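You operate a simulated robot arm through the tools that you are given. There is no shell and no other tool. Be economical: measure what you need, move in short steps, check, and stop when the job is done.

Carry out the task below with a simulated robot arm. There is one attempt and no reset: what you move stays moved.

## Task
Switch the valve 1 breaker on and fill the pail on deck 1 to the set weight.
Fine: shut the door and reset before the start; syrup ends within 0.03 kg.

Only the result counts: the job must be done as asked and must still hold three seconds after the hand-in. Knocking over, shifting, dropping, spilling or breaking anything else fails it.

## Robot
A 6-joint arm with a two-finger parallel gripper on a trunk, on a base that drives. Base frame: it is fixed to the floor where the robot stands at the start and does not move with it; the origin is under the middle of the robot, x ahead of it, y to its left, z up. Lengths are in m, angles in degrees, forces in N, time in s.
With the tool pointing down near the work surface it reaches from about 0.38 to 0.8 m from the robot's upright axis, wherever it stands. Its first joint turns from -166.0 to 166.0 degrees. Places, roughly: blue jerrycan [0.25, 3.25, 0.25]; blue-handled jug [0.5, -1.25, 0.75]; cabinet door [1.2, 0.2, 1.3]; fan breaker lever [1.5, 0.2, 1.4]; green-handled jug [0.25, -1.5, 0.75]; grey pail [0.5, 3.5, 0.25]; hose end one [0.75, 1, 1.75]; large white pail [3.25, -2, 0.25]; red main switch [1.3, 0.4, 1.2]; red-handled jug [0.5, -1.5, 0.75]; small white jerrycan [0.5, 3.25, 0.25]; small white pail [2.5, -2.5, 0.25]; valve one breaker lever [1.4, 0.3, 1.4]; valve two breaker lever [1.5, 0.3, 1.4]; yellow pail [-0.25, 3.25, 0.5]. Payload 3.91 kg.
The tool frame sits at the grasp point between the pads (the TCP): z along the fingers, y along the line on which they close. The tips reach 0.03 m beyond it. Largest opening 0.11 m; finger width 0.02, thickness 0.01; the body of the gripper, 0.048 by 0.112 m, starts 0.055 m behind the TCP.
Orientation is told as [roll, pitch, yaw] about the base's x, y, z axes, in that order, counted from this pose: with the fingers straight down and closing along the base's y, the tool's x points along the base's -x, its y along +y and its z along -z.

## Interface
- The arm moves only by the tool send_rows. Its argument "series" is a list of rows, each a list of 3 entries, a list of its own where there are three numbers: the gripper command, from -1 (shut) to 1 (fully open), values between in proportion, then the shift along the tool's x, y, z in m, then the turn, a rotation vector about the tool's x, y, z in degrees. In form: [[gripper, [dx, dy, dz], [rx, ry, rz]], ...]. A call has 1 to 8 rows; each row shifts and turns the commanded pose from where the row before left it, along the tool's axes as they then stand. A row lasts 0.2 s, in which the tool goes at most 0.05 m and 8.6 degrees; a call with a longer step from one row to the next is refused whole, and so is a gripper value outside its range. A pose out of reach is approached as far as the arm can. The call stops where the force on the tool passes 40 N (or 10 N more than at its start, if that is more) or the arm is blocked; 0.2 s more then pass. Each finger travels about 0.153 m/s and halts on what it meets, pressing with about 30 N; the grip force reading is that of the motor and also rises with nothing between the fingers. The clock runs only during rows and for 0.2 s after the last one: add rows that do not move to give the fingers time. The reply holds the time, the measured pose of the TCP, the force on the tool along the base axes, the opening and the grip force, in the units named above and with some noise, with the torque about the TCP (base axes, N m) and any sound that the robot's microphone picked up, and new pictures: "views" is both (left out), scene, wrist or none.
- Cameras (640 x 400 px; columns grow to the right, rows downward): "scene" is now at [0.2175, 0.2061, 1.3969]; the picture's right is [-0.31, -0.95, 0.00], its down [-0.30, 0.10, -0.95] and it looks along [0.90, -0.29, -0.32] (base axes); focal length 286 px, centre (320, 200). "wrist" rides on the gripper at [0.072, 0.017, -0.103] in the tool frame; the picture's right is [-0.23, 0.97, 0.00], its down [-0.76, -0.18, -0.62] and it looks along [-0.61, -0.14, 0.78] (tool axes); focal length 222 px, centre (320, 200).
- drive_base(legs): drives the robot by 1 to 6 legs, each [ahead, turn to the left] in m and degrees, along the robot's own axes; the way and the turn of a leg run together, so that a leg with both is an arc; at most 1.5 m and 180 degrees a leg. The arm and the cameras ride along, it lands a little off, and it stops where it bumps. It gives what a move gives, and a new picture of the scene camera.
- head_to(pan, tilt): turns the head with the scene camera to pan (to the left, within 120 degrees either way) and tilt (down, from -29 to 69), counted from straight ahead of the robot. It gives what a move gives, and a new picture of the scene camera.
- point_at(camera, pixels): for up to 12 pixels [column, row] of the newest picture of that camera ("zoom" is the newest enlarged one), the place [x, y, z] in the base frame of the surface seen there, good to about 0.003 m. No time passes.
- inspect(camera, box): a new picture of the part [left, top, right, bottom] of that camera's present view, enlarged. No time passes.
- close_job(): hands the job in; it is judged then, once.

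Go step by step. Measure first, check grasps and placings, and put right what went wrong. The budget is 80 turns and 260 pictures, counting those below and the enlarged ones. Unless the task says otherwise, let go and move clear before handing in, and close with one line.

The tools are called after "Emit:" as a command line: name --argument value ..., lists and objects as JSON in quotes. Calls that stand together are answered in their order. send_rows: Moves the arm, as the interface text tells. Its arguments: {"type":"object","properties":{"series":{"type":"array"},"views":{"type":"string","enum":["both","scene","wrist","none"]}},"required":["series"]} The other tools are called the same way: drive_base (legs) drives the base; head_to (pan, tilt) turns the head that bears the scene camera; point_at (camera, pixels) gives the place of the surface under pixels of a picture; inspect (camera, box) takes an enlarged picture of a part of a camera's view; close_job () hands the job in.

At the start:

```text
time_s: 0.0
tcp_pos: [0.6378, 0.0394, 1.0002]
ee_rot: [0.0, 0.0, 0.0]
wrist_force: [1.0, 0.4, 0.3]
torque: [-0.03, -0.01, -0.03]
gripper_width: 0.11
finger_force: 0.0
robot x, y, heading: [0.0062, -0.0024, -0.0]
head pan, tilt: [-17.9, 18.6]
```

scene: 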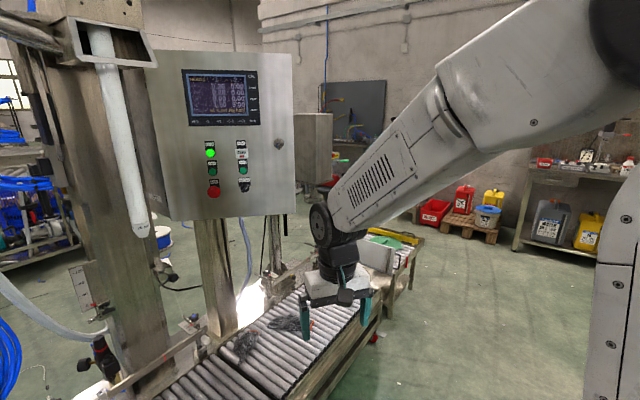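
wrist: 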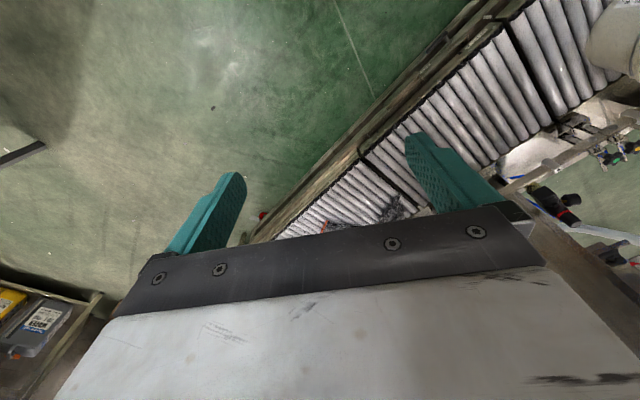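

The scene shows a control cabinet at pixels (150-295, 50-220) with a screen and buttons, and a roller conveyor under it. I'll enlarge the panel and measure it.

Emit:
inspect --camera "scene" --box '[170, 55, 300, 136]'

Emit:
inspect --camera "scene" --box '[180, 125, 300, 225]'

Emit:
point_at --camera "scene" --pixels '[[150, 55], [292, 55], [165, 215], [294, 210], [210, 153], [213, 193], [244, 184], [278, 144], [241, 155], [285, 225], [140, 225], [315, 120]]'

```text
4.92 times, centred on (235, 96) of scene
```

zoom: 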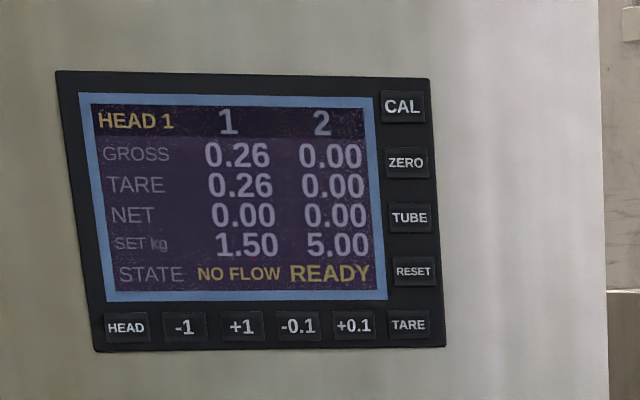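

```text
4.00 times, centred on (240, 175) of scene
```

zoom: 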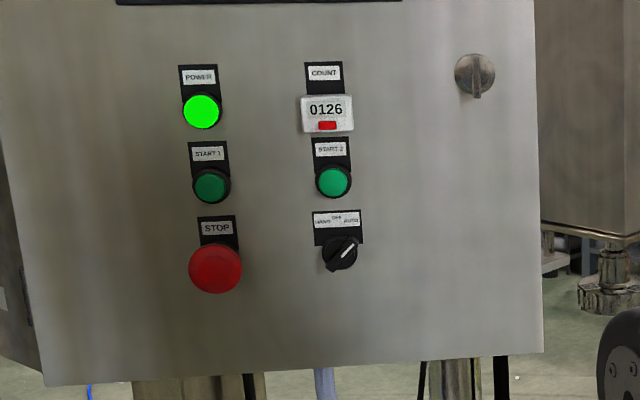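

```text
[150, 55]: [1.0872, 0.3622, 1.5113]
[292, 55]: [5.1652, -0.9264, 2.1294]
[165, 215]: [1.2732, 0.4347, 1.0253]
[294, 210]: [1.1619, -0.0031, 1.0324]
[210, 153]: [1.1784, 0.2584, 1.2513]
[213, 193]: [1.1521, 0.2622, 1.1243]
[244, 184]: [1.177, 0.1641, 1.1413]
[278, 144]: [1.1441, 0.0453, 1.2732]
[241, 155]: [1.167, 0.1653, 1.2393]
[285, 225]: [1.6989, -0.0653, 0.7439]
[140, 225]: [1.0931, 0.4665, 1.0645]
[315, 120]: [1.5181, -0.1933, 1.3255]
```

Head 1 reads NO FLOW, set 1.50, tare 0.26; the door latch is at about (278,144). I'll look left and around to see deck 1 and the cabinet's sides.

Emit:
head_to --pan 45 --tilt 10

Emit:
head_to --pan 25 --tilt 40

Emit:
head_to --pan 10 --tilt 0

```text
time_s: 1.3
tcp_pos: [0.6385, 0.0382, 0.9997]
ee_rot: [0.1, -0.1, 0.1]
wrist_force: [0.7, -0.5, -0.8]
torque: [-0.02, -0.01, 0.02]
gripper_width: 0.1099
finger_force: 0.1
robot x, y, heading: [-0.0002, -0.0008, -0.0]
head pan, tilt: [45.0, 10.0]
```

scene: 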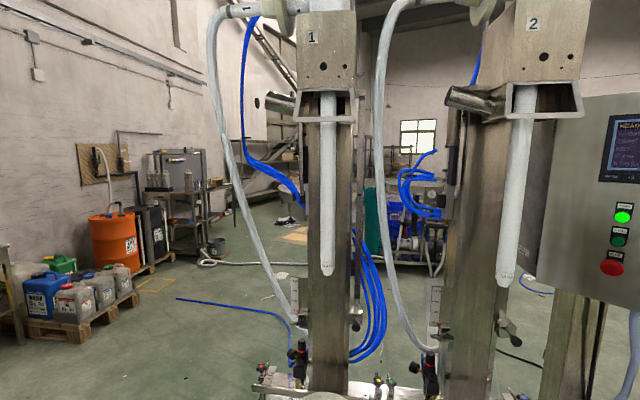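

```text
time_s: 2.3
tcp_pos: [0.6379, 0.0379, 1.0002]
ee_rot: [0.0, 0.1, 0.0]
wrist_force: [0.1, 0.2, -0.5]
torque: [0.0, 0.0, -0.01]
gripper_width: 0.11
finger_force: 0.1
robot x, y, heading: [-0.0008, 0.0022, 0.2]
head pan, tilt: [25.0, 40.0]
```

scene: 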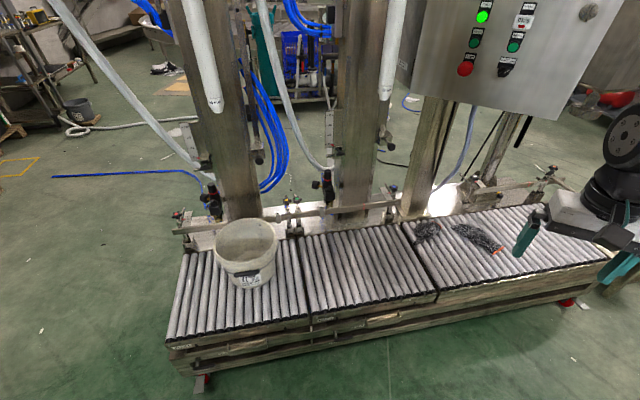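

```text
time_s: 3.4
tcp_pos: [0.6374, 0.0387, 0.999]
ee_rot: [-0.1, -0.1, 0.0]
wrist_force: [0.3, 0.6, -0.3]
torque: [0.02, 0.01, 0.0]
gripper_width: 0.11
finger_force: 0.0
robot x, y, heading: [0.0002, -0.0002, 0.1]
head pan, tilt: [10.0, 0.0]
```

scene: 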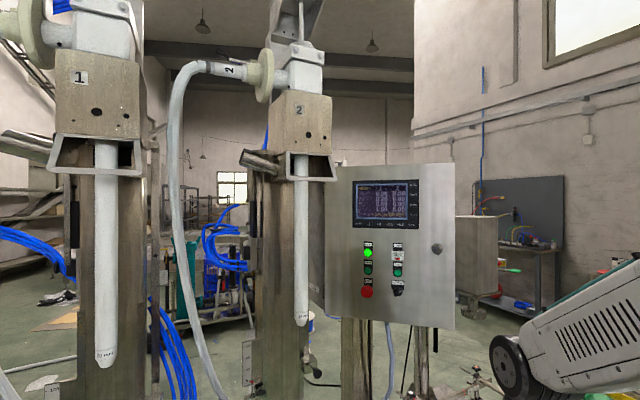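

The pail already stands on deck 1, under tube 1. I'll inspect the panel, the latch and the tube/pail from here.

Emit:
inspect --camera "scene" --box '[320, 160, 470, 340]'

Emit:
inspect --camera "scene" --box '[415, 220, 465, 252]'

Emit:
point_at --camera "scene" --pixels '[[436, 249], [430, 244], [445, 244], [430, 256], [445, 256], [440, 180], [450, 300], [345, 300], [368, 253], [367, 291], [398, 289], [455, 240]]'

Emit:
head_to --pan 45 --tilt 35

```text
2.22 times, centred on (395, 250) of scene
```

zoom: 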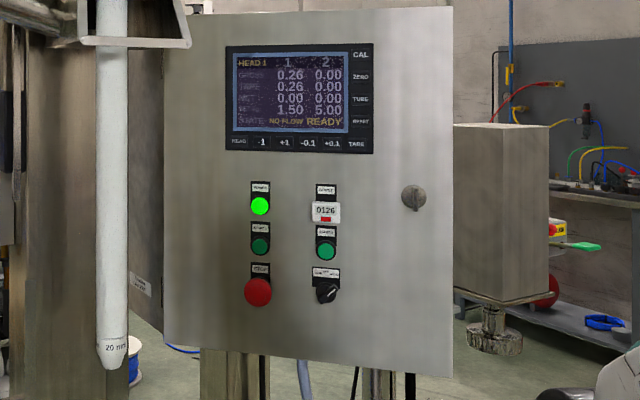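

```text
12.50 times, centred on (440, 236) of scene
```

zoom: 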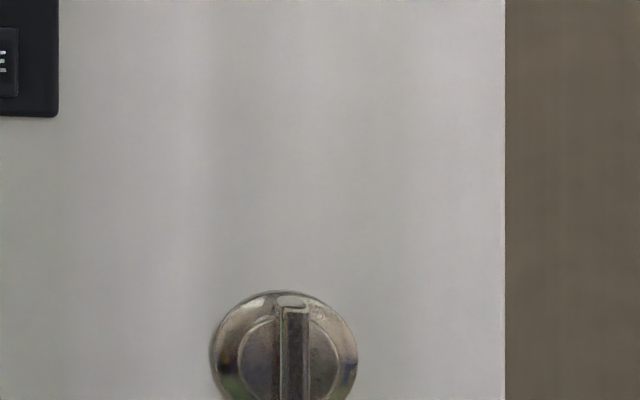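

```text
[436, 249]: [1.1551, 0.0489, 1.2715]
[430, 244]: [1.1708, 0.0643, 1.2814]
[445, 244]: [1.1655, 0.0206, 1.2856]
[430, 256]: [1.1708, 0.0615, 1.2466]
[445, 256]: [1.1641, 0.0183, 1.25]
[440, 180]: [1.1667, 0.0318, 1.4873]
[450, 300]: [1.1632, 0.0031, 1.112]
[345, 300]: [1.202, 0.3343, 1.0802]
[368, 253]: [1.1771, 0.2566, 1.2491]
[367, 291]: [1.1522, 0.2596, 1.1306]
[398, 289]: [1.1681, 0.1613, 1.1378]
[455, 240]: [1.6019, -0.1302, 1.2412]
```

```text
time_s: 4.4
tcp_pos: [0.639, 0.0377, 1.0008]
ee_rot: [0.0, -0.1, 0.1]
wrist_force: [1.2, 0.1, 0.0]
torque: [-0.03, -0.03, 0.01]
gripper_width: 0.11
finger_force: 0.0
robot x, y, heading: [-0.0019, 0.0025, -0.1]
head pan, tilt: [45.0, 35.0]
```

scene: 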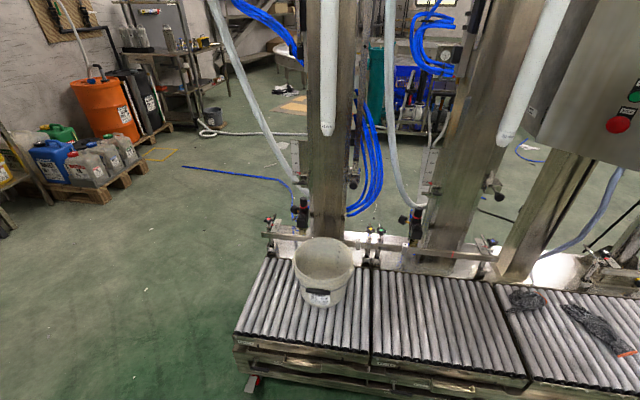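

I'll measure the pail, tube 1 tip and conveyor edges, and look closely at the supply valve and deck 1.

Emit:
point_at --camera "scene" --pixels '[[328, 132], [296, 262], [355, 262], [325, 240], [325, 281], [320, 298], [266, 262], [238, 335], [372, 358], [525, 385], [505, 145], [250, 385]]'

Emit:
inspect --camera "scene" --box '[235, 180, 395, 320]'

Emit:
head_to --pan 0 --tilt 45

```text
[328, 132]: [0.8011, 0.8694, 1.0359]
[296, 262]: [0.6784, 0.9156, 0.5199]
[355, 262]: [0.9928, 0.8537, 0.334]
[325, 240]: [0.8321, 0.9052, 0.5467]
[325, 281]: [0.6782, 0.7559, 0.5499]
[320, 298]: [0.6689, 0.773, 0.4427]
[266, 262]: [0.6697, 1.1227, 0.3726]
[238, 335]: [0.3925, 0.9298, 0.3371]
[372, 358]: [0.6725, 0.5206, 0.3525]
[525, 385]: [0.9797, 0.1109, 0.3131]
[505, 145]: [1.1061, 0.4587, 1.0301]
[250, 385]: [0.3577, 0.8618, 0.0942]
```

```text
2.86 times, centred on (315, 250) of scene
```

zoom: 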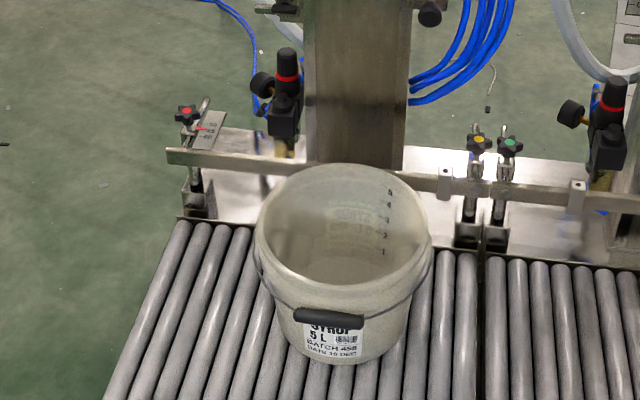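

```text
time_s: 5.5
tcp_pos: [0.639, 0.0394, 1.0004]
ee_rot: [0.0, 0.0, 0.0]
wrist_force: [0.2, 0.3, 0.0]
torque: [-0.02, 0.0, 0.01]
gripper_width: 0.11
finger_force: 0.0
robot x, y, heading: [-0.0001, -0.0034, -0.1]
head pan, tilt: [0.0, 45.0]
```

scene: 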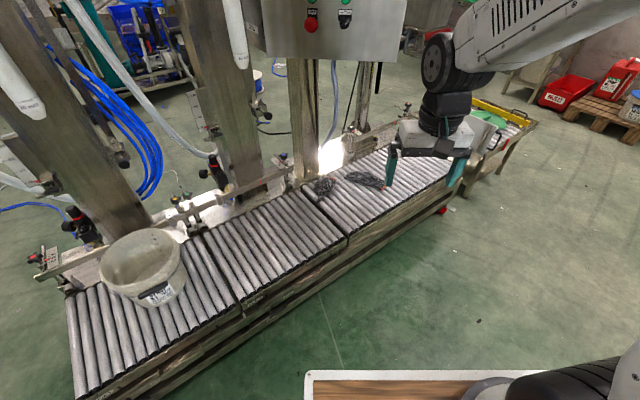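

I'll measure the pail rim and roller bed edges from this view, and check the robot's own deck at (310,372).

Emit:
point_at --camera "scene" --pixels '[[101, 264], [185, 258], [133, 236], [155, 284], [180, 245], [105, 285], [310, 372], [450, 372], [385, 187], [460, 185], [348, 245], [40, 115]]'

Emit:
inspect --camera "scene" --box '[80, 210, 210, 320]'

```text
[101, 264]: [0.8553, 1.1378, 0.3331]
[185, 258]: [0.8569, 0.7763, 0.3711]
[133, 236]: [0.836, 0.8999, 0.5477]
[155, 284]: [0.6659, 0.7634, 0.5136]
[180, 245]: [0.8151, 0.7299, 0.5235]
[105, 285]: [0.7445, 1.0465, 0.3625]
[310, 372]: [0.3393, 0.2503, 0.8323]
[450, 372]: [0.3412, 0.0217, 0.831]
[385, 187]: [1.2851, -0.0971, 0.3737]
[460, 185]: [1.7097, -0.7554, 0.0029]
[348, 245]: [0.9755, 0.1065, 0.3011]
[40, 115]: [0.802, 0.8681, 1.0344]
```

```text
3.64 times, centred on (145, 265) of scene
```

zoom: 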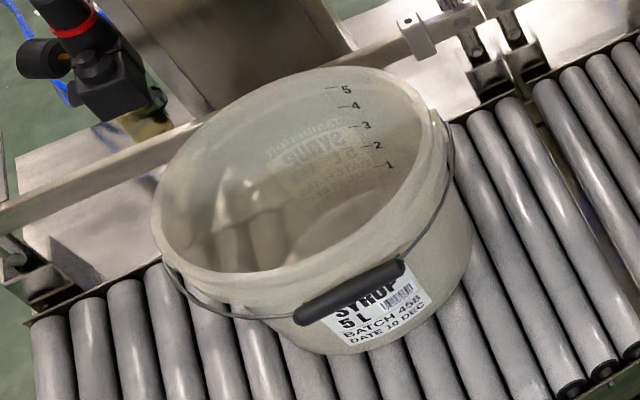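

Measure rim points from the zoom.

Emit:
point_at --camera "zoom" --pixels '[[157, 215], [447, 150], [345, 71], [250, 278], [410, 240], [190, 135], [435, 110], [330, 265]]'

Emit:
head_to --pan -25 --tilt 55

```text
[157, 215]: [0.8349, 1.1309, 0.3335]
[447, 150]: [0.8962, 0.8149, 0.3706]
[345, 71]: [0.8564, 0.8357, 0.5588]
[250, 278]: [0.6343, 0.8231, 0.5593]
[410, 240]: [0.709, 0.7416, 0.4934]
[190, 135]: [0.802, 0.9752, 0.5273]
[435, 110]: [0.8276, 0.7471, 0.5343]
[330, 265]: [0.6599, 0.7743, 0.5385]
```

```text
time_s: 6.4
tcp_pos: [0.6385, 0.0388, 1.0001]
ee_rot: [0.1, 0.0, -0.1]
wrist_force: [0.3, -0.4, 0.1]
torque: [-0.03, -0.03, -0.01]
gripper_width: 0.11
finger_force: 0.0
robot x, y, heading: [0.0024, -0.0006, 0.1]
head pan, tilt: [-25.0, 55.0]
```

scene: 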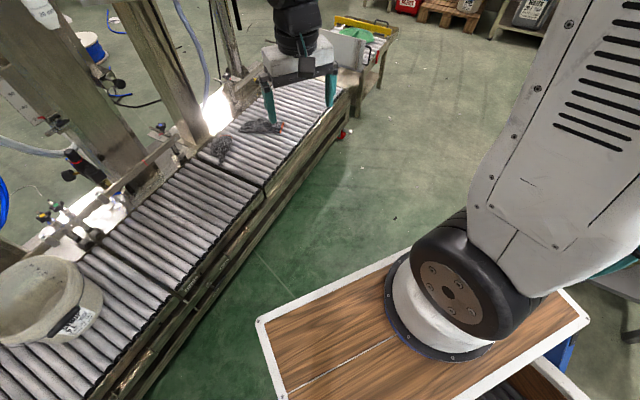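

I'll measure the robot's own deck and arm base to plan the standing spot.

Emit:
point_at --camera "scene" --pixels '[[258, 322], [398, 252], [395, 300], [440, 345], [585, 310], [280, 398], [570, 370], [125, 398], [262, 190], [348, 92], [332, 165], [440, 290]]'

```text
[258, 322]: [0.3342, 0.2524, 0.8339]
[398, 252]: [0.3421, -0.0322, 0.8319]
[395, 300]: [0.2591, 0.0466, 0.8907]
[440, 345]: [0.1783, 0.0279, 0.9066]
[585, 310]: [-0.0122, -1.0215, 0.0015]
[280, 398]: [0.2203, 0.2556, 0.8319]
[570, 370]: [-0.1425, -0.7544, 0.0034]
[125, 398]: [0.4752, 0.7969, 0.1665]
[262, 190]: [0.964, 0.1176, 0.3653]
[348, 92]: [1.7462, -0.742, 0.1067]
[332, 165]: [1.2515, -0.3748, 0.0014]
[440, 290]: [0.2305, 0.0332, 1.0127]
```

Knob at about [1.15, 0.05, 1.27], and I must drive closer, staying short of the conveyor edge line. First I raise the tool and tip it towards horizontal (+x).

Emit:
send_rows --series '[[1, [0, 0, -0.034], [0, -8.6, 0]], [1, [-0.0051, 0, -0.0336], [0, -8.6, 0]], [1, [-0.0101, 0, -0.0325], [0, -8.6, 0]], [1, [-0.0148, 0, -0.0306], [0, -8.6, 0]], [1, [-0.0192, 0, -0.0281], [0, -8.6, 0]], [1, [-0.0232, 0, -0.0249], [0, -8.6, 0]], [1, [-0.0267, 0, -0.0212], [0, -8.6, 0]], [1, [-0.0295, 0, -0.0169], [0, -8.6, 0]]]' --views "none"

Emit:
send_rows --series '[[1, [0, 0, 0], [0, -8.6, 0]], [1, [0, 0, 0], [0, -8.6, 0]], [1, [0, 0, 0], [0, -4, 0]]]' --views "none"

Emit:
drive_base --legs '[[0, -15], [0.38, 0], [0, 15]]'

```text
time_s: 8.2
tcp_pos: [0.6399, 0.0397, 1.2732]
ee_rot: [0.0, -68.9, 0.1]
wrist_force: [0.3, 0.0, 0.4]
torque: [0.02, -0.02, 0.0]
gripper_width: 0.11
finger_force: 0.0
robot x, y, heading: [0.0026, 0.0035, -0.3]
head pan, tilt: [-25.0, 55.0]
```

```text
time_s: 9.0
tcp_pos: [0.6385, 0.0391, 1.2727]
ee_rot: [160.8, -89.8, -160.8]
wrist_force: [0.1, 0.3, -0.2]
torque: [-0.01, -0.01, 0.02]
gripper_width: 0.11
finger_force: 0.1
robot x, y, heading: [0.0023, 0.0021, -0.2]
head pan, tilt: [-25.0, 55.0]
```

```text
time_s: 13.2
tcp_pos: [1.0059, -0.0622, 1.2723]
ee_rot: [-7.9, -90.0, 7.7]
wrist_force: [0.1, -0.4, 0.4]
torque: [0.02, 0.01, 0.02]
gripper_width: 0.1101
finger_force: 0.1
robot x, y, heading: [0.3697, -0.099, -0.0]
head pan, tilt: [-25.0, 55.0]
```

scene: 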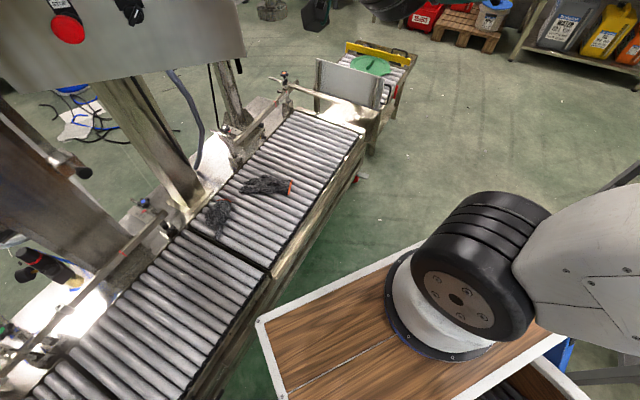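

The drive worked: robot at [0.37, -0.10], TCP at [1.006, -0.062, 1.272]. I'll aim the head at the latch and get precise places.

Emit:
head_to --pan 5 --tilt 12

Emit:
send_rows --series '[[1, [0, 0, 0], [0, 0, 0]]]' --views "wrist"

```text
time_s: 14.3
tcp_pos: [1.006, -0.0616, 1.2717]
ee_rot: [-8.4, -90.0, 8.3]
wrist_force: [0.0, -0.7, 0.3]
torque: [-0.02, 0.01, -0.01]
gripper_width: 0.1101
finger_force: 0.0
robot x, y, heading: [0.3665, -0.1004, -0.1]
head pan, tilt: [5.0, 12.0]
```

scene: 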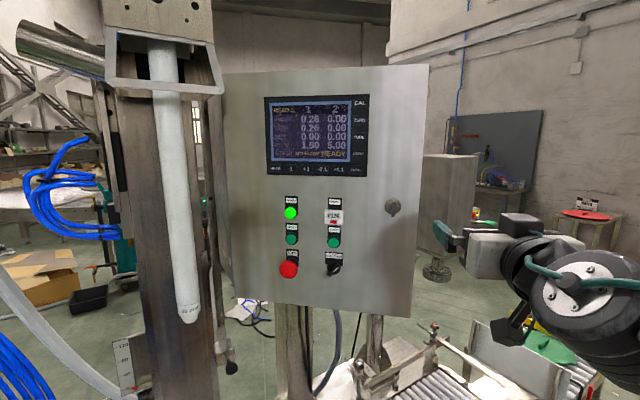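

```text
time_s: 14.7
tcp_pos: [1.0064, -0.0608, 1.2735]
ee_rot: [-4.8, -89.9, 4.7]
wrist_force: [-1.1, 0.0, 0.0]
torque: [0.0, 0.02, -0.01]
gripper_width: 0.1098
finger_force: 0.0
robot x, y, heading: [0.3685, -0.1007, -0.1]
head pan, tilt: [5.0, 12.0]
```

wrist: 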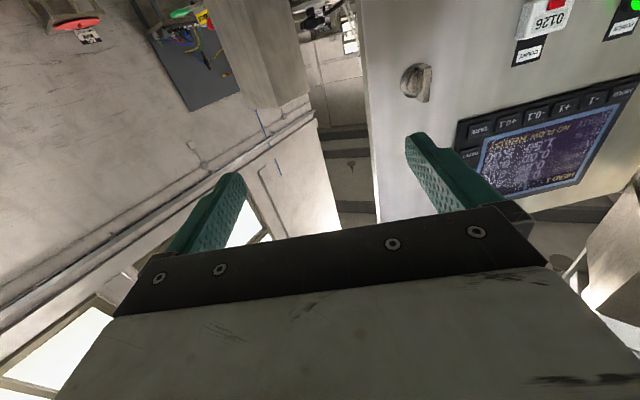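

The knob is seen at scene (393,207) and wrist (415,82); I'll zoom in and measure.

Emit:
inspect --camera "scene" --box '[373, 194, 413, 219]'

Emit:
inspect --camera "scene" --box '[265, 190, 365, 285]'

Emit:
point_at --camera "scene" --pixels '[[393, 208], [380, 215], [405, 215], [412, 310], [428, 70], [235, 290], [230, 80], [359, 153], [292, 239], [288, 269], [291, 213], [335, 268]]'

```text
16.00 times, centred on (393, 206) of scene
```

zoom: 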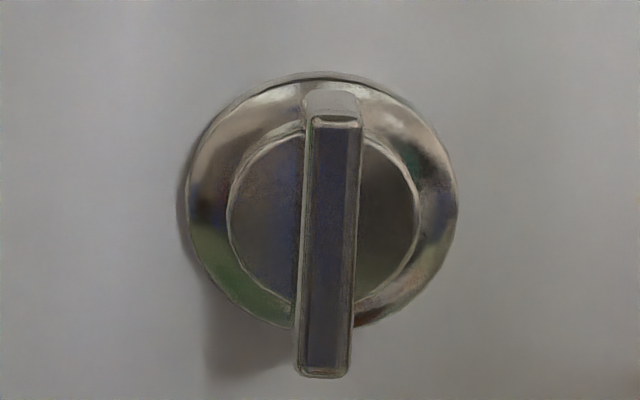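

```text
4.21 times, centred on (315, 238) of scene
```

zoom: 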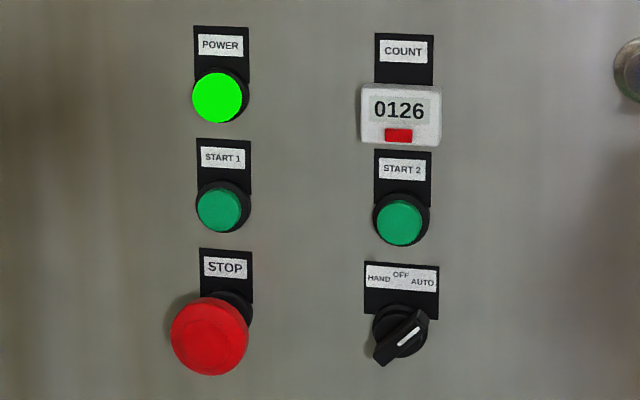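

```text
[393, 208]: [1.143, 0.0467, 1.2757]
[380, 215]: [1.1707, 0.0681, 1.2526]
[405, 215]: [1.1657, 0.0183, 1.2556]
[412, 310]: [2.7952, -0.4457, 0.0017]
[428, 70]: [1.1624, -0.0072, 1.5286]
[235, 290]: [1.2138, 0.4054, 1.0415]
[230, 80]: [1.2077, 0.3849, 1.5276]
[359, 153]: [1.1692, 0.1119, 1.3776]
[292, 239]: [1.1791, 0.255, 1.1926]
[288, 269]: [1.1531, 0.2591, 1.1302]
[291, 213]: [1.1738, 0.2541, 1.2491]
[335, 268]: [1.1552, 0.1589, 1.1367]
```

Knob centre is at about [1.143, 0.046, 1.274], door normal yawed about -6.8°, wing vertical. I'll line up in front of it, gripper half open.

Emit:
send_rows --series '[[0, [0, 0, 0], [6.8, 0, 0]], [0, [0, 0.045, 0], [0, 0, 0]], [0, [0, 0.045, 0], [0, 0, 0]], [0, [0, 0.032, 0], [0, 0, 0]], [0, [0, 0, 0.04], [0, 0, 0]], [0, [0, 0, 0], [0, 0, 0]]]'

Emit:
inspect --camera "scene" --box '[360, 170, 460, 240]'

```text
time_s: 16.1
tcp_pos: [1.0618, 0.055, 1.2719]
ee_rot: [131.8, -90.0, -138.8]
wrist_force: [0.1, -0.4, -0.2]
torque: [-0.02, 0.02, 0.0]
gripper_width: 0.0547
finger_force: 0.1
robot x, y, heading: [0.3667, -0.0986, -0.2]
head pan, tilt: [5.0, 12.0]
```

scene: 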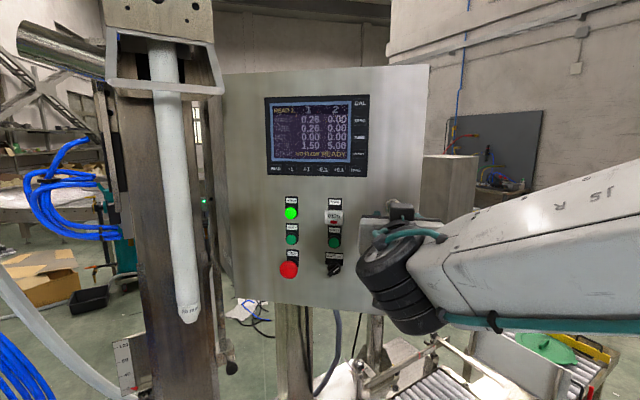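
wrist: 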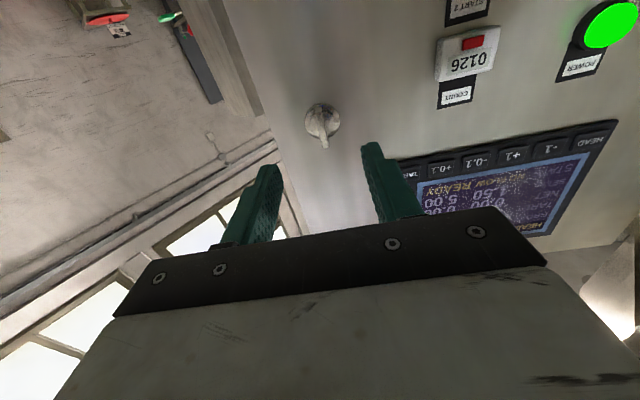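

```text
5.71 times, centred on (410, 205) of scene
```

zoom: 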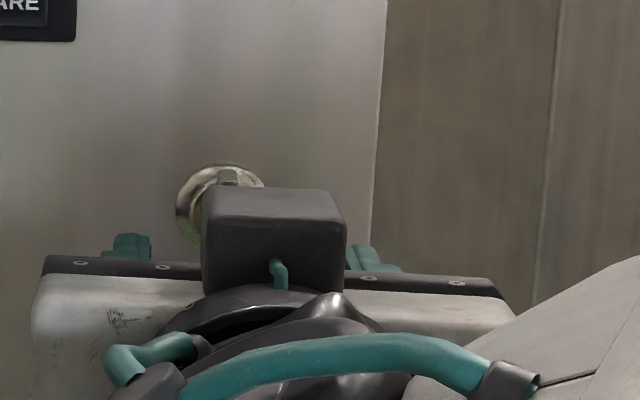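

Aligned with the knob (y 0.055 drifting to 0.047 on approach). Advance 0.064 and close on the wing.

Emit:
send_rows --series '[[0, [0, 0, 0.032], [0, 0, 0]], [0, [0, 0, 0.032], [0, 0, 0]], [-1, [0, 0, 0], [0, 0, 0]], [-1, [0, 0, 0], [0, 0, 0]]]' --views "wrist"

```text
time_s: 17.1
tcp_pos: [1.126, 0.0494, 1.2716]
ee_rot: [-69.4, -89.9, 62.5]
wrist_force: [4.9, 21.5, 0.2]
torque: [0.02, -0.08, 0.54]
gripper_width: 0.0068
finger_force: 45.0
robot x, y, heading: [0.3658, -0.099, -0.1]
head pan, tilt: [5.0, 12.0]
```

wrist: 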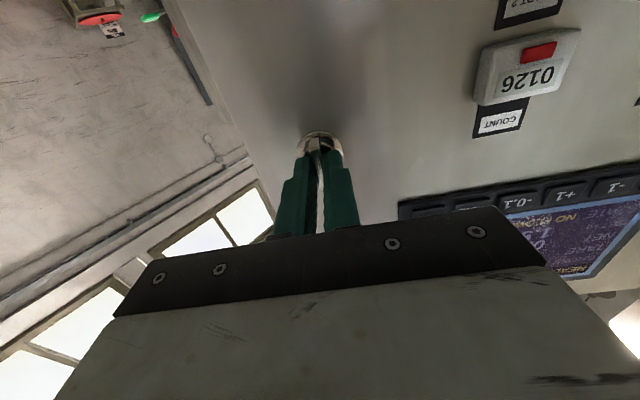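

The wing is held (0.0068 m wide), with 21 N sideways, so I'll shift +y 4 mm to relieve it and try turning.

Emit:
send_rows --series '[[-1, [0, 0.004, 0], [0, 0, 0]], [-1, [0, 0, 0], [0, 0, 8]], [-1, [0, 0, 0], [0, 0, 8]], [-1, [0, 0, 0], [0, 0, 8]]]' --views "wrist"

```text
time_s: 18.1
tcp_pos: [1.1248, 0.0481, 1.2716]
ee_rot: [90.2, -65.9, -97.3]
wrist_force: [1.7, -17.3, 3.4]
torque: [-1.65, -0.32, -0.43]
gripper_width: 0.0157
finger_force: 44.9
robot x, y, heading: [0.3657, -0.1002, -0.0]
head pan, tilt: [5.0, 12.0]
```

wrist: 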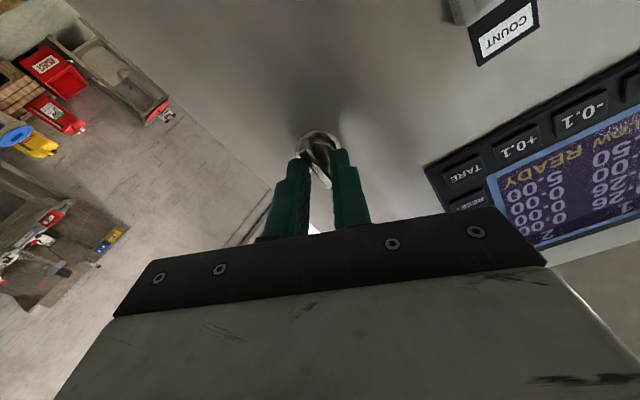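

The wing did not follow (width rose to 0.0157, torque -1.65), so that is against the stop; I'll turn the other way.

Emit:
send_rows --series '[[-1, [0, 0, 0], [0, 0, -8]], [-1, [0, 0, 0], [0, 0, -8]], [-1, [0, 0, 0], [0, 0, -8]], [-1, [0, -0.002, 0], [0, 0, -8]], [-1, [0, 0, 0], [0, 0, -8]], [-1, [0, 0, 0], [0, 0, -8]]]' --views "wrist"

```text
time_s: 19.5
tcp_pos: [1.1236, 0.0485, 1.27]
ee_rot: [-89.6, -65.9, 82.8]
wrist_force: [6.1, -2.9, -14.2]
torque: [0.19, 1.42, -0.75]
gripper_width: 0.0068
finger_force: 45.4
robot x, y, heading: [0.3653, -0.0976, 0.0]
head pan, tilt: [5.0, 12.0]
```

wrist: 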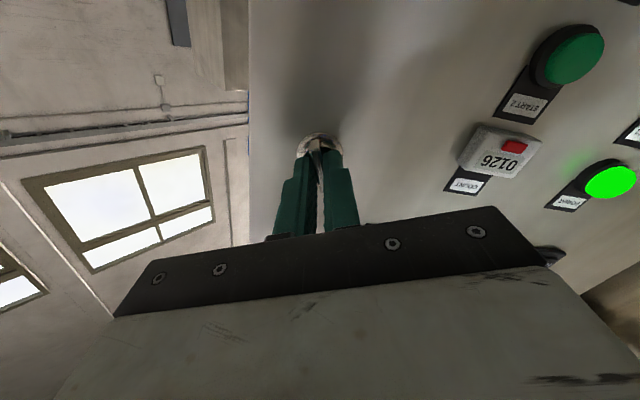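

The wing follows counter-clockwise (width 0.0068). I continue the turn, easing down 3 mm.

Emit:
send_rows --series '[[-1, [0.003, 0, 0], [0, 0, -8]], [-1, [0, 0, 0], [0, 0, -8]], [-1, [0, 0, 0], [0, 0, -8]], [-1, [0, 0, 0], [0, 0, -8]]]' --views "none"

Emit:
send_rows --series '[[-1, [0, 0, 0], [0, 0, -8]], [-1, [0, 0, 0], [0, 0, -8]], [-1, [0, 0, 0], [0, 0, -8]], [-1, [0, 0, 0], [0, 0, -8]]]' --views "wrist"

```text
time_s: 20.5
tcp_pos: [1.1244, 0.0498, 1.2699]
ee_rot: [-90.1, -33.8, 83.3]
wrist_force: [7.8, 22.0, 10.5]
torque: [-0.11, -0.75, 1.36]
gripper_width: 0.0069
finger_force: 45.4
robot x, y, heading: [0.3637, -0.1001, -0.0]
head pan, tilt: [5.0, 12.0]
```

```text
time_s: 21.5
tcp_pos: [1.1228, 0.0494, 1.2699]
ee_rot: [-90.2, -1.9, 83.2]
wrist_force: [6.9, 24.9, 26.8]
torque: [-0.04, -0.58, 1.25]
gripper_width: 0.0067
finger_force: 45.5
robot x, y, heading: [0.3667, -0.0988, -0.1]
head pan, tilt: [5.0, 12.0]
```

wrist: 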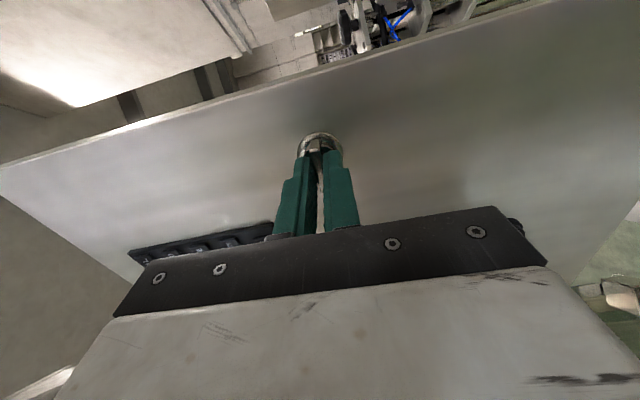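

The latch turned 88° freely. I'll relieve the side load and begin pulling the door along its arc about the hinge near [1.21, 0.40].

Emit:
send_rows --series '[[-1, [-0.002, -0.003, 0], [0, 0, 0]], [-1, [-0.004, 0, -0.0217], [0, 3.5, 0]], [-1, [-0.004, 0, -0.0217], [0, 3.5, 0]]]' --views "scene"

```text
time_s: 22.3
tcp_pos: [1.0813, 0.0639, 1.2711]
ee_rot: [-89.7, -1.8, 76.1]
wrist_force: [9.8, 18.1, 4.7]
torque: [-0.15, -0.43, 1.12]
gripper_width: 0.0069
finger_force: 44.8
robot x, y, heading: [0.3657, -0.0987, -0.3]
head pan, tilt: [5.0, 12.0]
```

scene: 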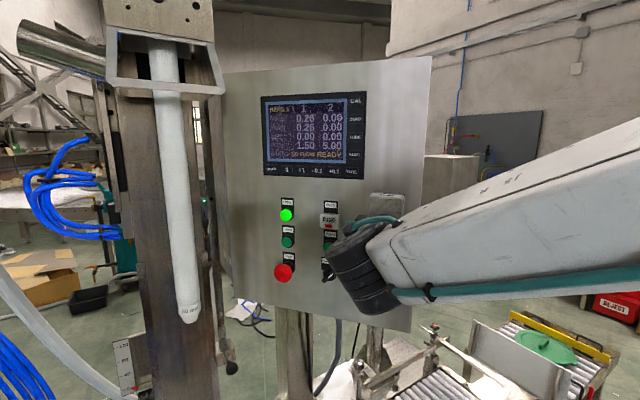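

The door is opening (screen and right edge shifted). I continue along the arc.

Emit:
send_rows --series '[[-1, [-0.0095, 0, -0.0434], [0, 7, 0]], [-1, [-0.0085, 0, -0.0434], [0, 7, 0]], [-1, [-0.0082, 0, -0.0434], [0, 7, 0]]]' --views "scene"

```text
time_s: 23.1
tcp_pos: [0.9735, 0.1367, 1.271]
ee_rot: [-88.8, -1.6, 55.2]
wrist_force: [16.6, 19.6, -17.9]
torque: [-0.12, -0.07, 1.63]
gripper_width: 0.007
finger_force: 44.7
robot x, y, heading: [0.3694, -0.1005, -0.1]
head pan, tilt: [5.0, 12.0]
```

scene: 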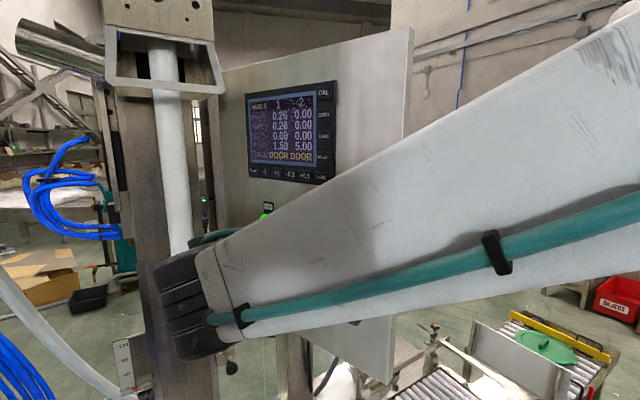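

State shows DOOR and the door is about 28° open. Two more arc rows with slight load corrections.

Emit:
send_rows --series '[[-1, [-0.0105, 0.002, -0.0425], [0, 7, 0]], [-1, [-0.009, 0, -0.0434], [0, 7, 0]]]' --views "scene"

```text
time_s: 23.6
tcp_pos: [0.9301, 0.1857, 1.2727]
ee_rot: [-88.5, -1.1, 44.7]
wrist_force: [1.3, 3.8, -5.5]
torque: [-0.31, -0.27, 1.29]
gripper_width: 0.0068
finger_force: 44.6
robot x, y, heading: [0.3675, -0.0984, 0.0]
head pan, tilt: [5.0, 12.0]
stopped in row 2: the force on the tool passed its limit at 45 N (the readings are from after the stop); the commanded pose is now the measured one
```

scene: 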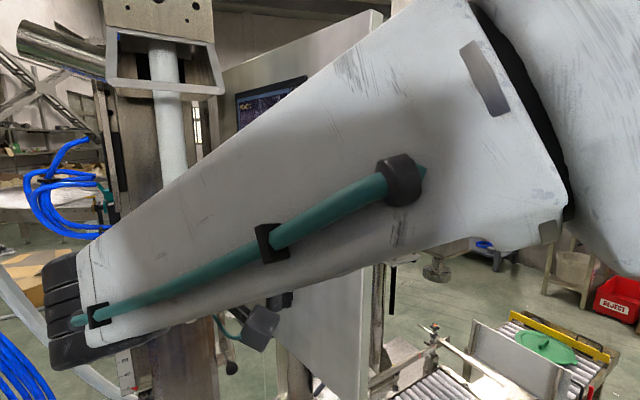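

Stopped at about 39° open, enough to hook the edge. Release, back off along the tool, then reverse the base straight.

Emit:
send_rows --series '[[0, [0, 0, 0], [0, 0, 0]], [0, [0, 0, 0], [0, 0, 0]], [0, [0, 0, -0.03], [0, 0, 0]], [0, [0, 0, -0.03], [0, 0, 0]]]' --views "wrist"

```text
time_s: 24.6
tcp_pos: [0.8881, 0.2282, 1.2717]
ee_rot: [-88.4, -1.2, 44.8]
wrist_force: [-0.3, -0.5, 0.8]
torque: [0.01, -0.01, 0.01]
gripper_width: 0.0548
finger_force: 0.0
robot x, y, heading: [0.3665, -0.0987, -0.2]
head pan, tilt: [5.0, 12.0]
```

wrist: 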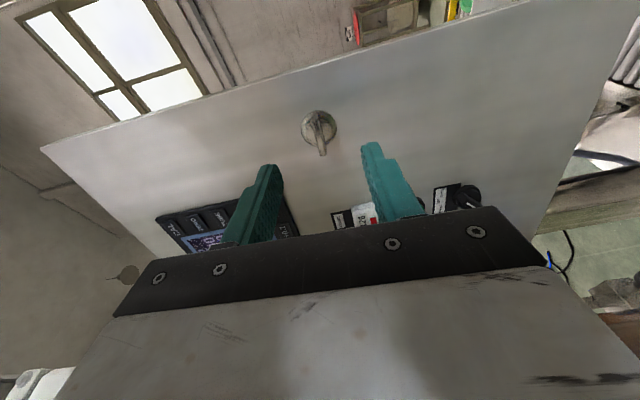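

Clear of the knob. Reverse the base 0.3 m.

Emit:
drive_base --legs '[[-0.3, 0]]'

```text
time_s: 26.6
tcp_pos: [0.5882, 0.2275, 1.2728]
ee_rot: [-88.4, -1.3, 44.9]
wrist_force: [-0.1, -0.1, -0.1]
torque: [-0.02, 0.02, -0.05]
gripper_width: 0.0551
finger_force: 0.1
robot x, y, heading: [0.0674, -0.1023, 0.0]
head pan, tilt: [5.0, 12.0]
```

scene: 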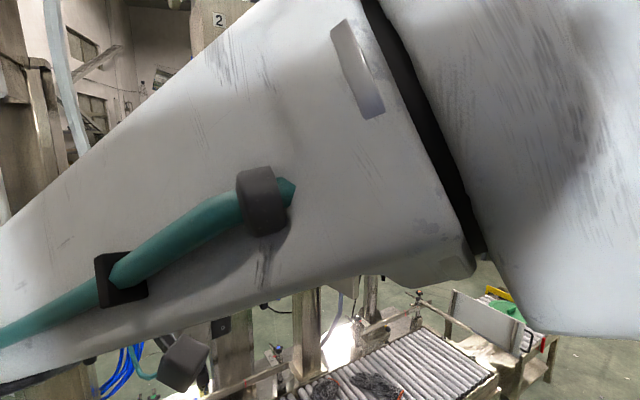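

Now with room, I swing the hand back to pointing straight ahead, to about [0.70, -0.06], and close the fingers.

Emit:
send_rows --series '[[-1, [0.0186, 0, 0.0408], [0, -6.5, 0]], [-1, [0.0231, 0, 0.0384], [0, -6.5, 0]], [-1, [0.0273, 0, 0.0356], [0, -6.5, 0]], [-1, [0.0311, 0, 0.0323], [0, -6.5, 0]], [-1, [0.0346, 0, 0.0285], [0, -6.5, 0]], [-1, [0.0376, 0, 0.0244], [0, -6.5, 0]], [-1, [0.0402, 0, 0.02], [0, -6, 0]]]' --views "scene"

```text
time_s: 28.2
tcp_pos: [0.7053, -0.065, 1.2688]
ee_rot: [-89.7, -2.0, 89.9]
wrist_force: [0.7, -0.3, -0.2]
torque: [-0.02, 0.02, 0.01]
gripper_width: 0.0
finger_force: 30.4
out of reach, approached as far as the arm can: row 7
robot x, y, heading: [0.0679, -0.0995, 0.2]
head pan, tilt: [5.0, 12.0]
```

scene: 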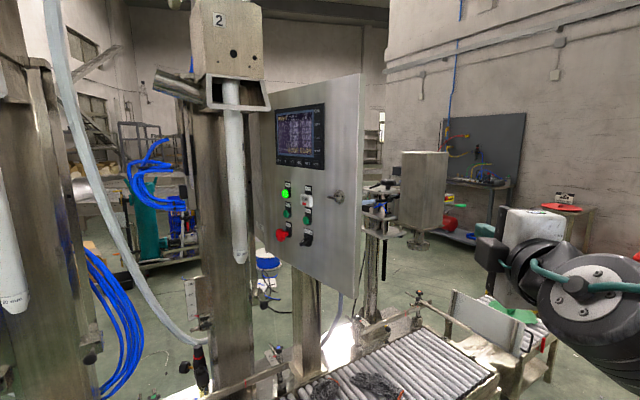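

Door now stands about 40° open, edge at scene (355,180). Measure the door edge.

Emit:
point_at --camera "scene" --pixels '[[357, 80], [355, 180], [350, 290], [337, 197], [278, 110], [240, 250], [365, 240], [404, 200], [283, 234], [372, 210]]'

Emit:
inspect --camera "scene" --box '[255, 60, 455, 310]'

```text
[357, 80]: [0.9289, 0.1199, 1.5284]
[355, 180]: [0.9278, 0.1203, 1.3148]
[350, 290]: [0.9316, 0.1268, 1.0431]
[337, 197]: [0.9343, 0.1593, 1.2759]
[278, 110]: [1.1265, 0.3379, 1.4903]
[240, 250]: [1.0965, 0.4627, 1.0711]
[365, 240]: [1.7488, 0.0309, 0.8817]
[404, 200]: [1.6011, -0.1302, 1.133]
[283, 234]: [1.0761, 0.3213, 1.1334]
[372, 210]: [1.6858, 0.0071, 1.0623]
```

```text
1.60 times, centred on (355, 185) of scene
```

zoom: 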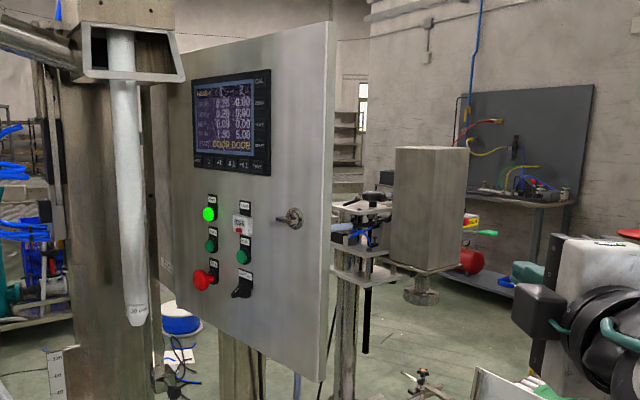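

Door tip is at [0.928, 0.12]. Drive forward 0.3 m so the hand comes inside, right of the door's edge.

Emit:
drive_base --legs '[[0.3, 0]]'

```text
time_s: 30.3
tcp_pos: [1.005, -0.0622, 1.2702]
ee_rot: [-89.6, -2.0, 90.1]
wrist_force: [-0.5, 0.4, -0.2]
torque: [-0.01, 0.03, -0.02]
gripper_width: 0.0001
finger_force: 30.4
robot x, y, heading: [0.3688, -0.0982, 0.2]
head pan, tilt: [5.0, 12.0]
```

scene: 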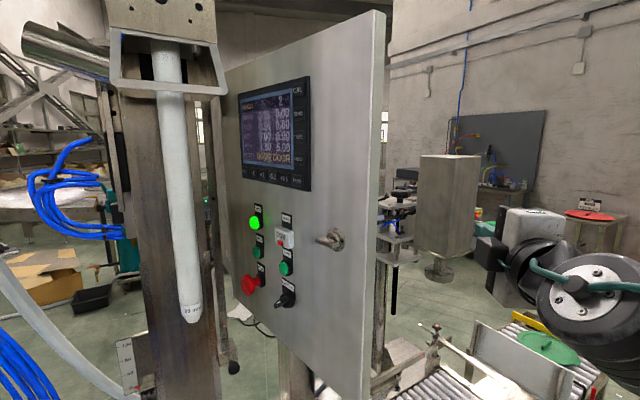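

Hand is inside the edge. Sweep left with a slight left yaw to push the inner face of the door.

Emit:
send_rows --series '[[-1, [-0.045, 0, 0], [0, -6, 0]], [-1, [-0.0448, 0, 0.0047], [0, -6, 0]], [-1, [-0.044, 0, 0.0094], [0, -6, 0]], [-1, [-0.0428, 0, 0.0139], [0, -6, 0]], [-1, [-0.0411, 0, 0.0183], [0, -6, 0]]]' --views "scene"

```text
time_s: 31.3
tcp_pos: [1.0021, 0.0953, 1.2754]
ee_rot: [-90.4, -2.1, 111.6]
wrist_force: [-29.1, -23.5, 7.3]
torque: [-0.21, 0.89, 2.35]
gripper_width: 0.0
finger_force: 29.1
robot x, y, heading: [0.3697, -0.0991, 0.2]
head pan, tilt: [5.0, 12.0]
stopped in row 4: the force on the tool passed its limit at 113 N (the readings are from after the stop); the commanded pose is now the measured one
```

scene: 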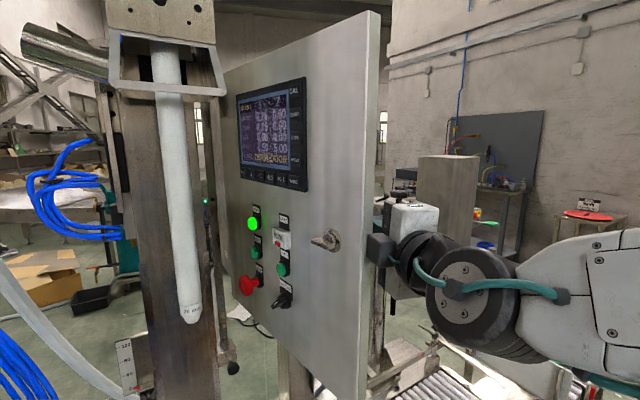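

Contact was too brisk and the force points back along -x; I'll see what touches the edge.

Emit:
inspect --camera "scene" --box '[330, 170, 530, 370]'

Emit:
send_rows --series '[[-1, [0.01, 0, 0], [0, 0, 0]]]' --views "wrist"

```text
2.00 times, centred on (430, 270) of scene
```

zoom: 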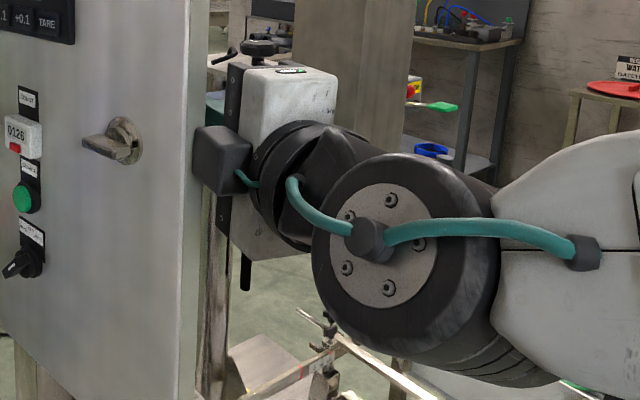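

```text
time_s: 31.7
tcp_pos: [1.0092, 0.0899, 1.2722]
ee_rot: [-90.2, -2.0, 111.6]
wrist_force: [0.0, 0.5, 0.5]
torque: [0.0, 0.01, -0.02]
gripper_width: 0.0001
finger_force: 29.5
robot x, y, heading: [0.3708, -0.101, 0.4]
head pan, tilt: [5.0, 12.0]
```

wrist: 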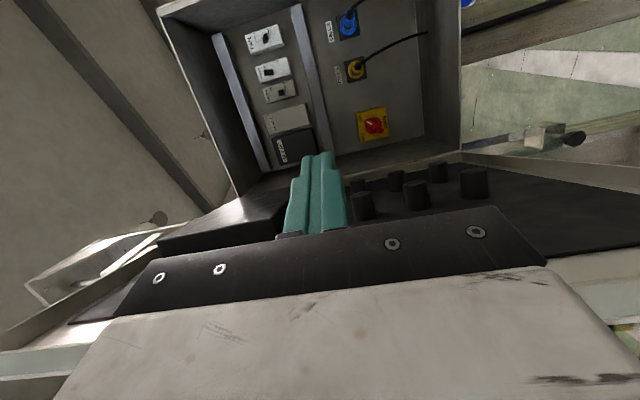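

The box on the hand's left was hitting the edge. The wrist view also shows the breakers (265,40)-(290,140) and the red main switch inside. I'll yaw the hand to about 60° so that fingertips push the inner face.

Emit:
send_rows --series '[[-1, [0.01, 0, 0], [0, -8, 0]], [-1, [0, 0, 0], [0, -8, 0]], [-1, [0, 0, 0], [0, -8, 0]], [-1, [0, 0, 0], [0, -8, 0]], [-1, [0, 0, 0], [0, -7, 0]]]'

```text
time_s: 32.3
tcp_pos: [0.9559, 0.1441, 1.2904]
ee_rot: [-90.5, -2.1, 124.3]
wrist_force: [15.3, -26.5, -2.2]
torque: [-0.44, -0.21, 0.23]
gripper_width: 0.0001
finger_force: 30.2
out of reach, approached as far as the arm can: row 1, 2, 3
robot x, y, heading: [0.3655, -0.095, -0.2]
head pan, tilt: [5.0, 12.0]
stopped in row 3: the force on the tool passed its limit at 101 N (the readings are from after the stop); the commanded pose is now the measured one
```

scene: 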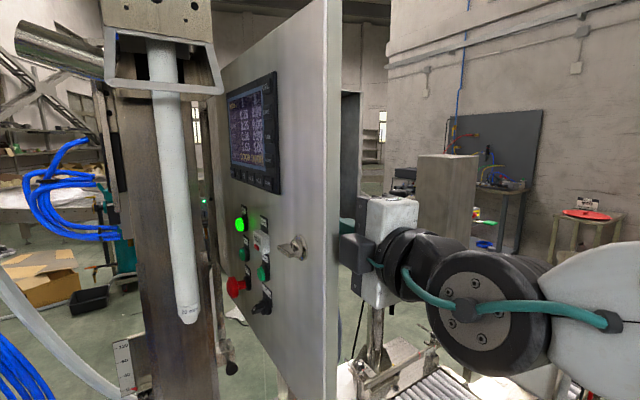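
wrist: 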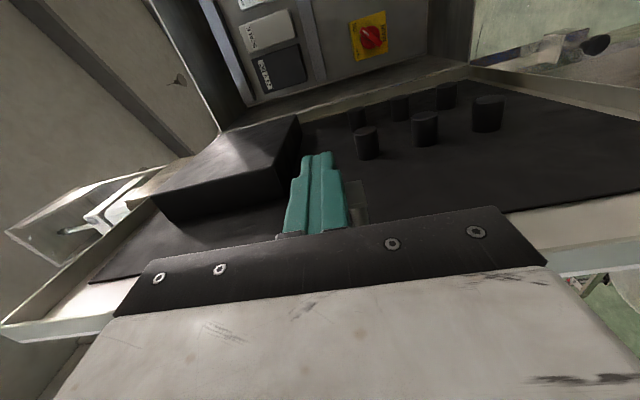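

The push opened the door further. I'll push on slowly in +y with small steps, keeping orientation.

Emit:
send_rows --series '[[-1, [-0.016, 0, 0.008], [0, 0, 0]], [-1, [-0.016, 0, 0.008], [0, 0, 0]], [-1, [-0.016, 0, 0.008], [0, 0, 0]]]'

Emit:
point_at --camera "scene" --pixels '[[333, 100], [330, 200], [328, 300], [240, 150]]'

```text
time_s: 32.5
tcp_pos: [0.9558, 0.1448, 1.2891]
ee_rot: [-90.7, -2.2, 123.9]
wrist_force: [5.9, -23.7, 1.0]
torque: [-0.37, -0.06, 0.27]
gripper_width: 0.0001
finger_force: 29.8
robot x, y, heading: [0.3646, -0.0995, 0.0]
head pan, tilt: [5.0, 12.0]
stopped in row 1: the force on the tool passed its limit at 58 N (the readings are from after the stop); the commanded pose is now the measured one
```

scene: 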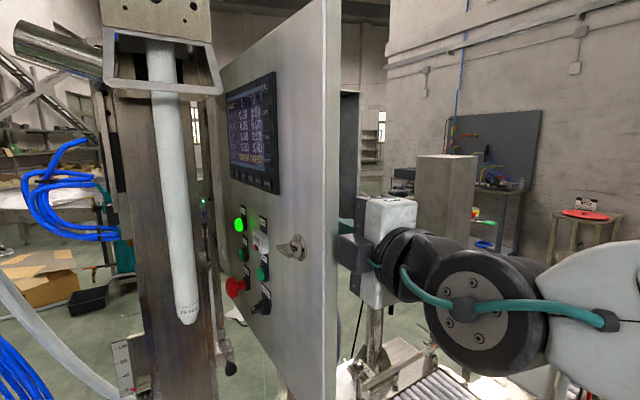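
wrist: 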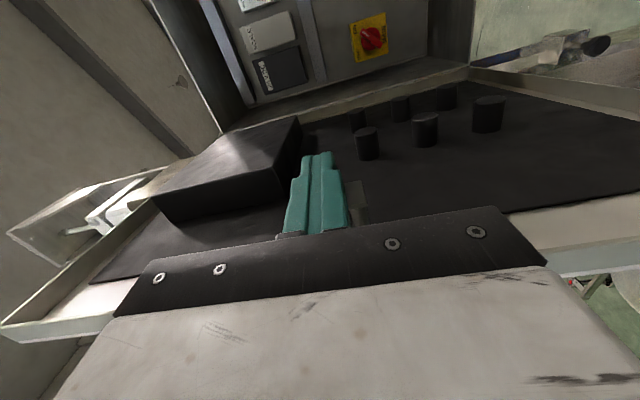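

```text
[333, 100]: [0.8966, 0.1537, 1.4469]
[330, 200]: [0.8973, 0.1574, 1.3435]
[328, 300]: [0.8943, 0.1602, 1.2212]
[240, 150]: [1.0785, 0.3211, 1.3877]
```

Still about 24 N after a stop; I suspect the box at (350,253) wedges on the edge. Measure it.

Emit:
point_at --camera "scene" --pixels '[[342, 253], [352, 253], [368, 253], [336, 253], [350, 240], [362, 210], [390, 215], [357, 290]]'

Emit:
inspect --camera "scene" --box '[310, 200, 420, 300]'

Emit:
point_at --camera "wrist" --pixels '[[318, 160], [300, 160], [270, 200], [355, 200], [365, 140], [420, 180], [120, 270], [280, 190]]'

```text
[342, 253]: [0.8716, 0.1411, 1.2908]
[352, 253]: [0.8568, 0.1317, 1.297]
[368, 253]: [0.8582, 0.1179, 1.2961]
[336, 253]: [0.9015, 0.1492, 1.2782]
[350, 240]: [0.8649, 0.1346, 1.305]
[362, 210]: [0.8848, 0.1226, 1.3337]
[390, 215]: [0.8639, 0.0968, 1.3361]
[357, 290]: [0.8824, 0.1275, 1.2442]
```

```text
4.00 times, centred on (365, 250) of scene
```

zoom: 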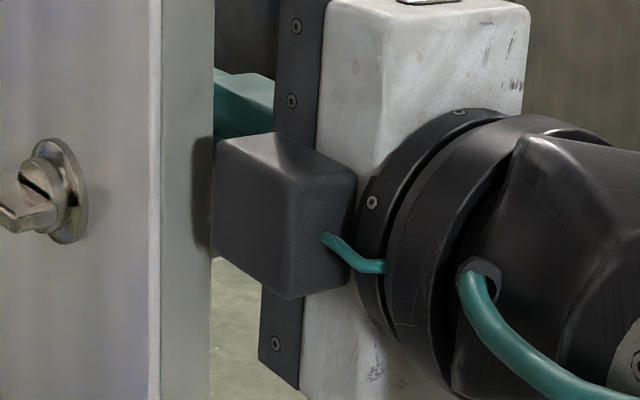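

```text
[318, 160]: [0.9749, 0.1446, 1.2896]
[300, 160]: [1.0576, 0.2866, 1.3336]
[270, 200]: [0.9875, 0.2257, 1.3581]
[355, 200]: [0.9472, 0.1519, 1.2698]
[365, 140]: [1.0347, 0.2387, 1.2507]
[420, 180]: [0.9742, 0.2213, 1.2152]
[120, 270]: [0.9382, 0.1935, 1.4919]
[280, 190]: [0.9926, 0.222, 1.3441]
```

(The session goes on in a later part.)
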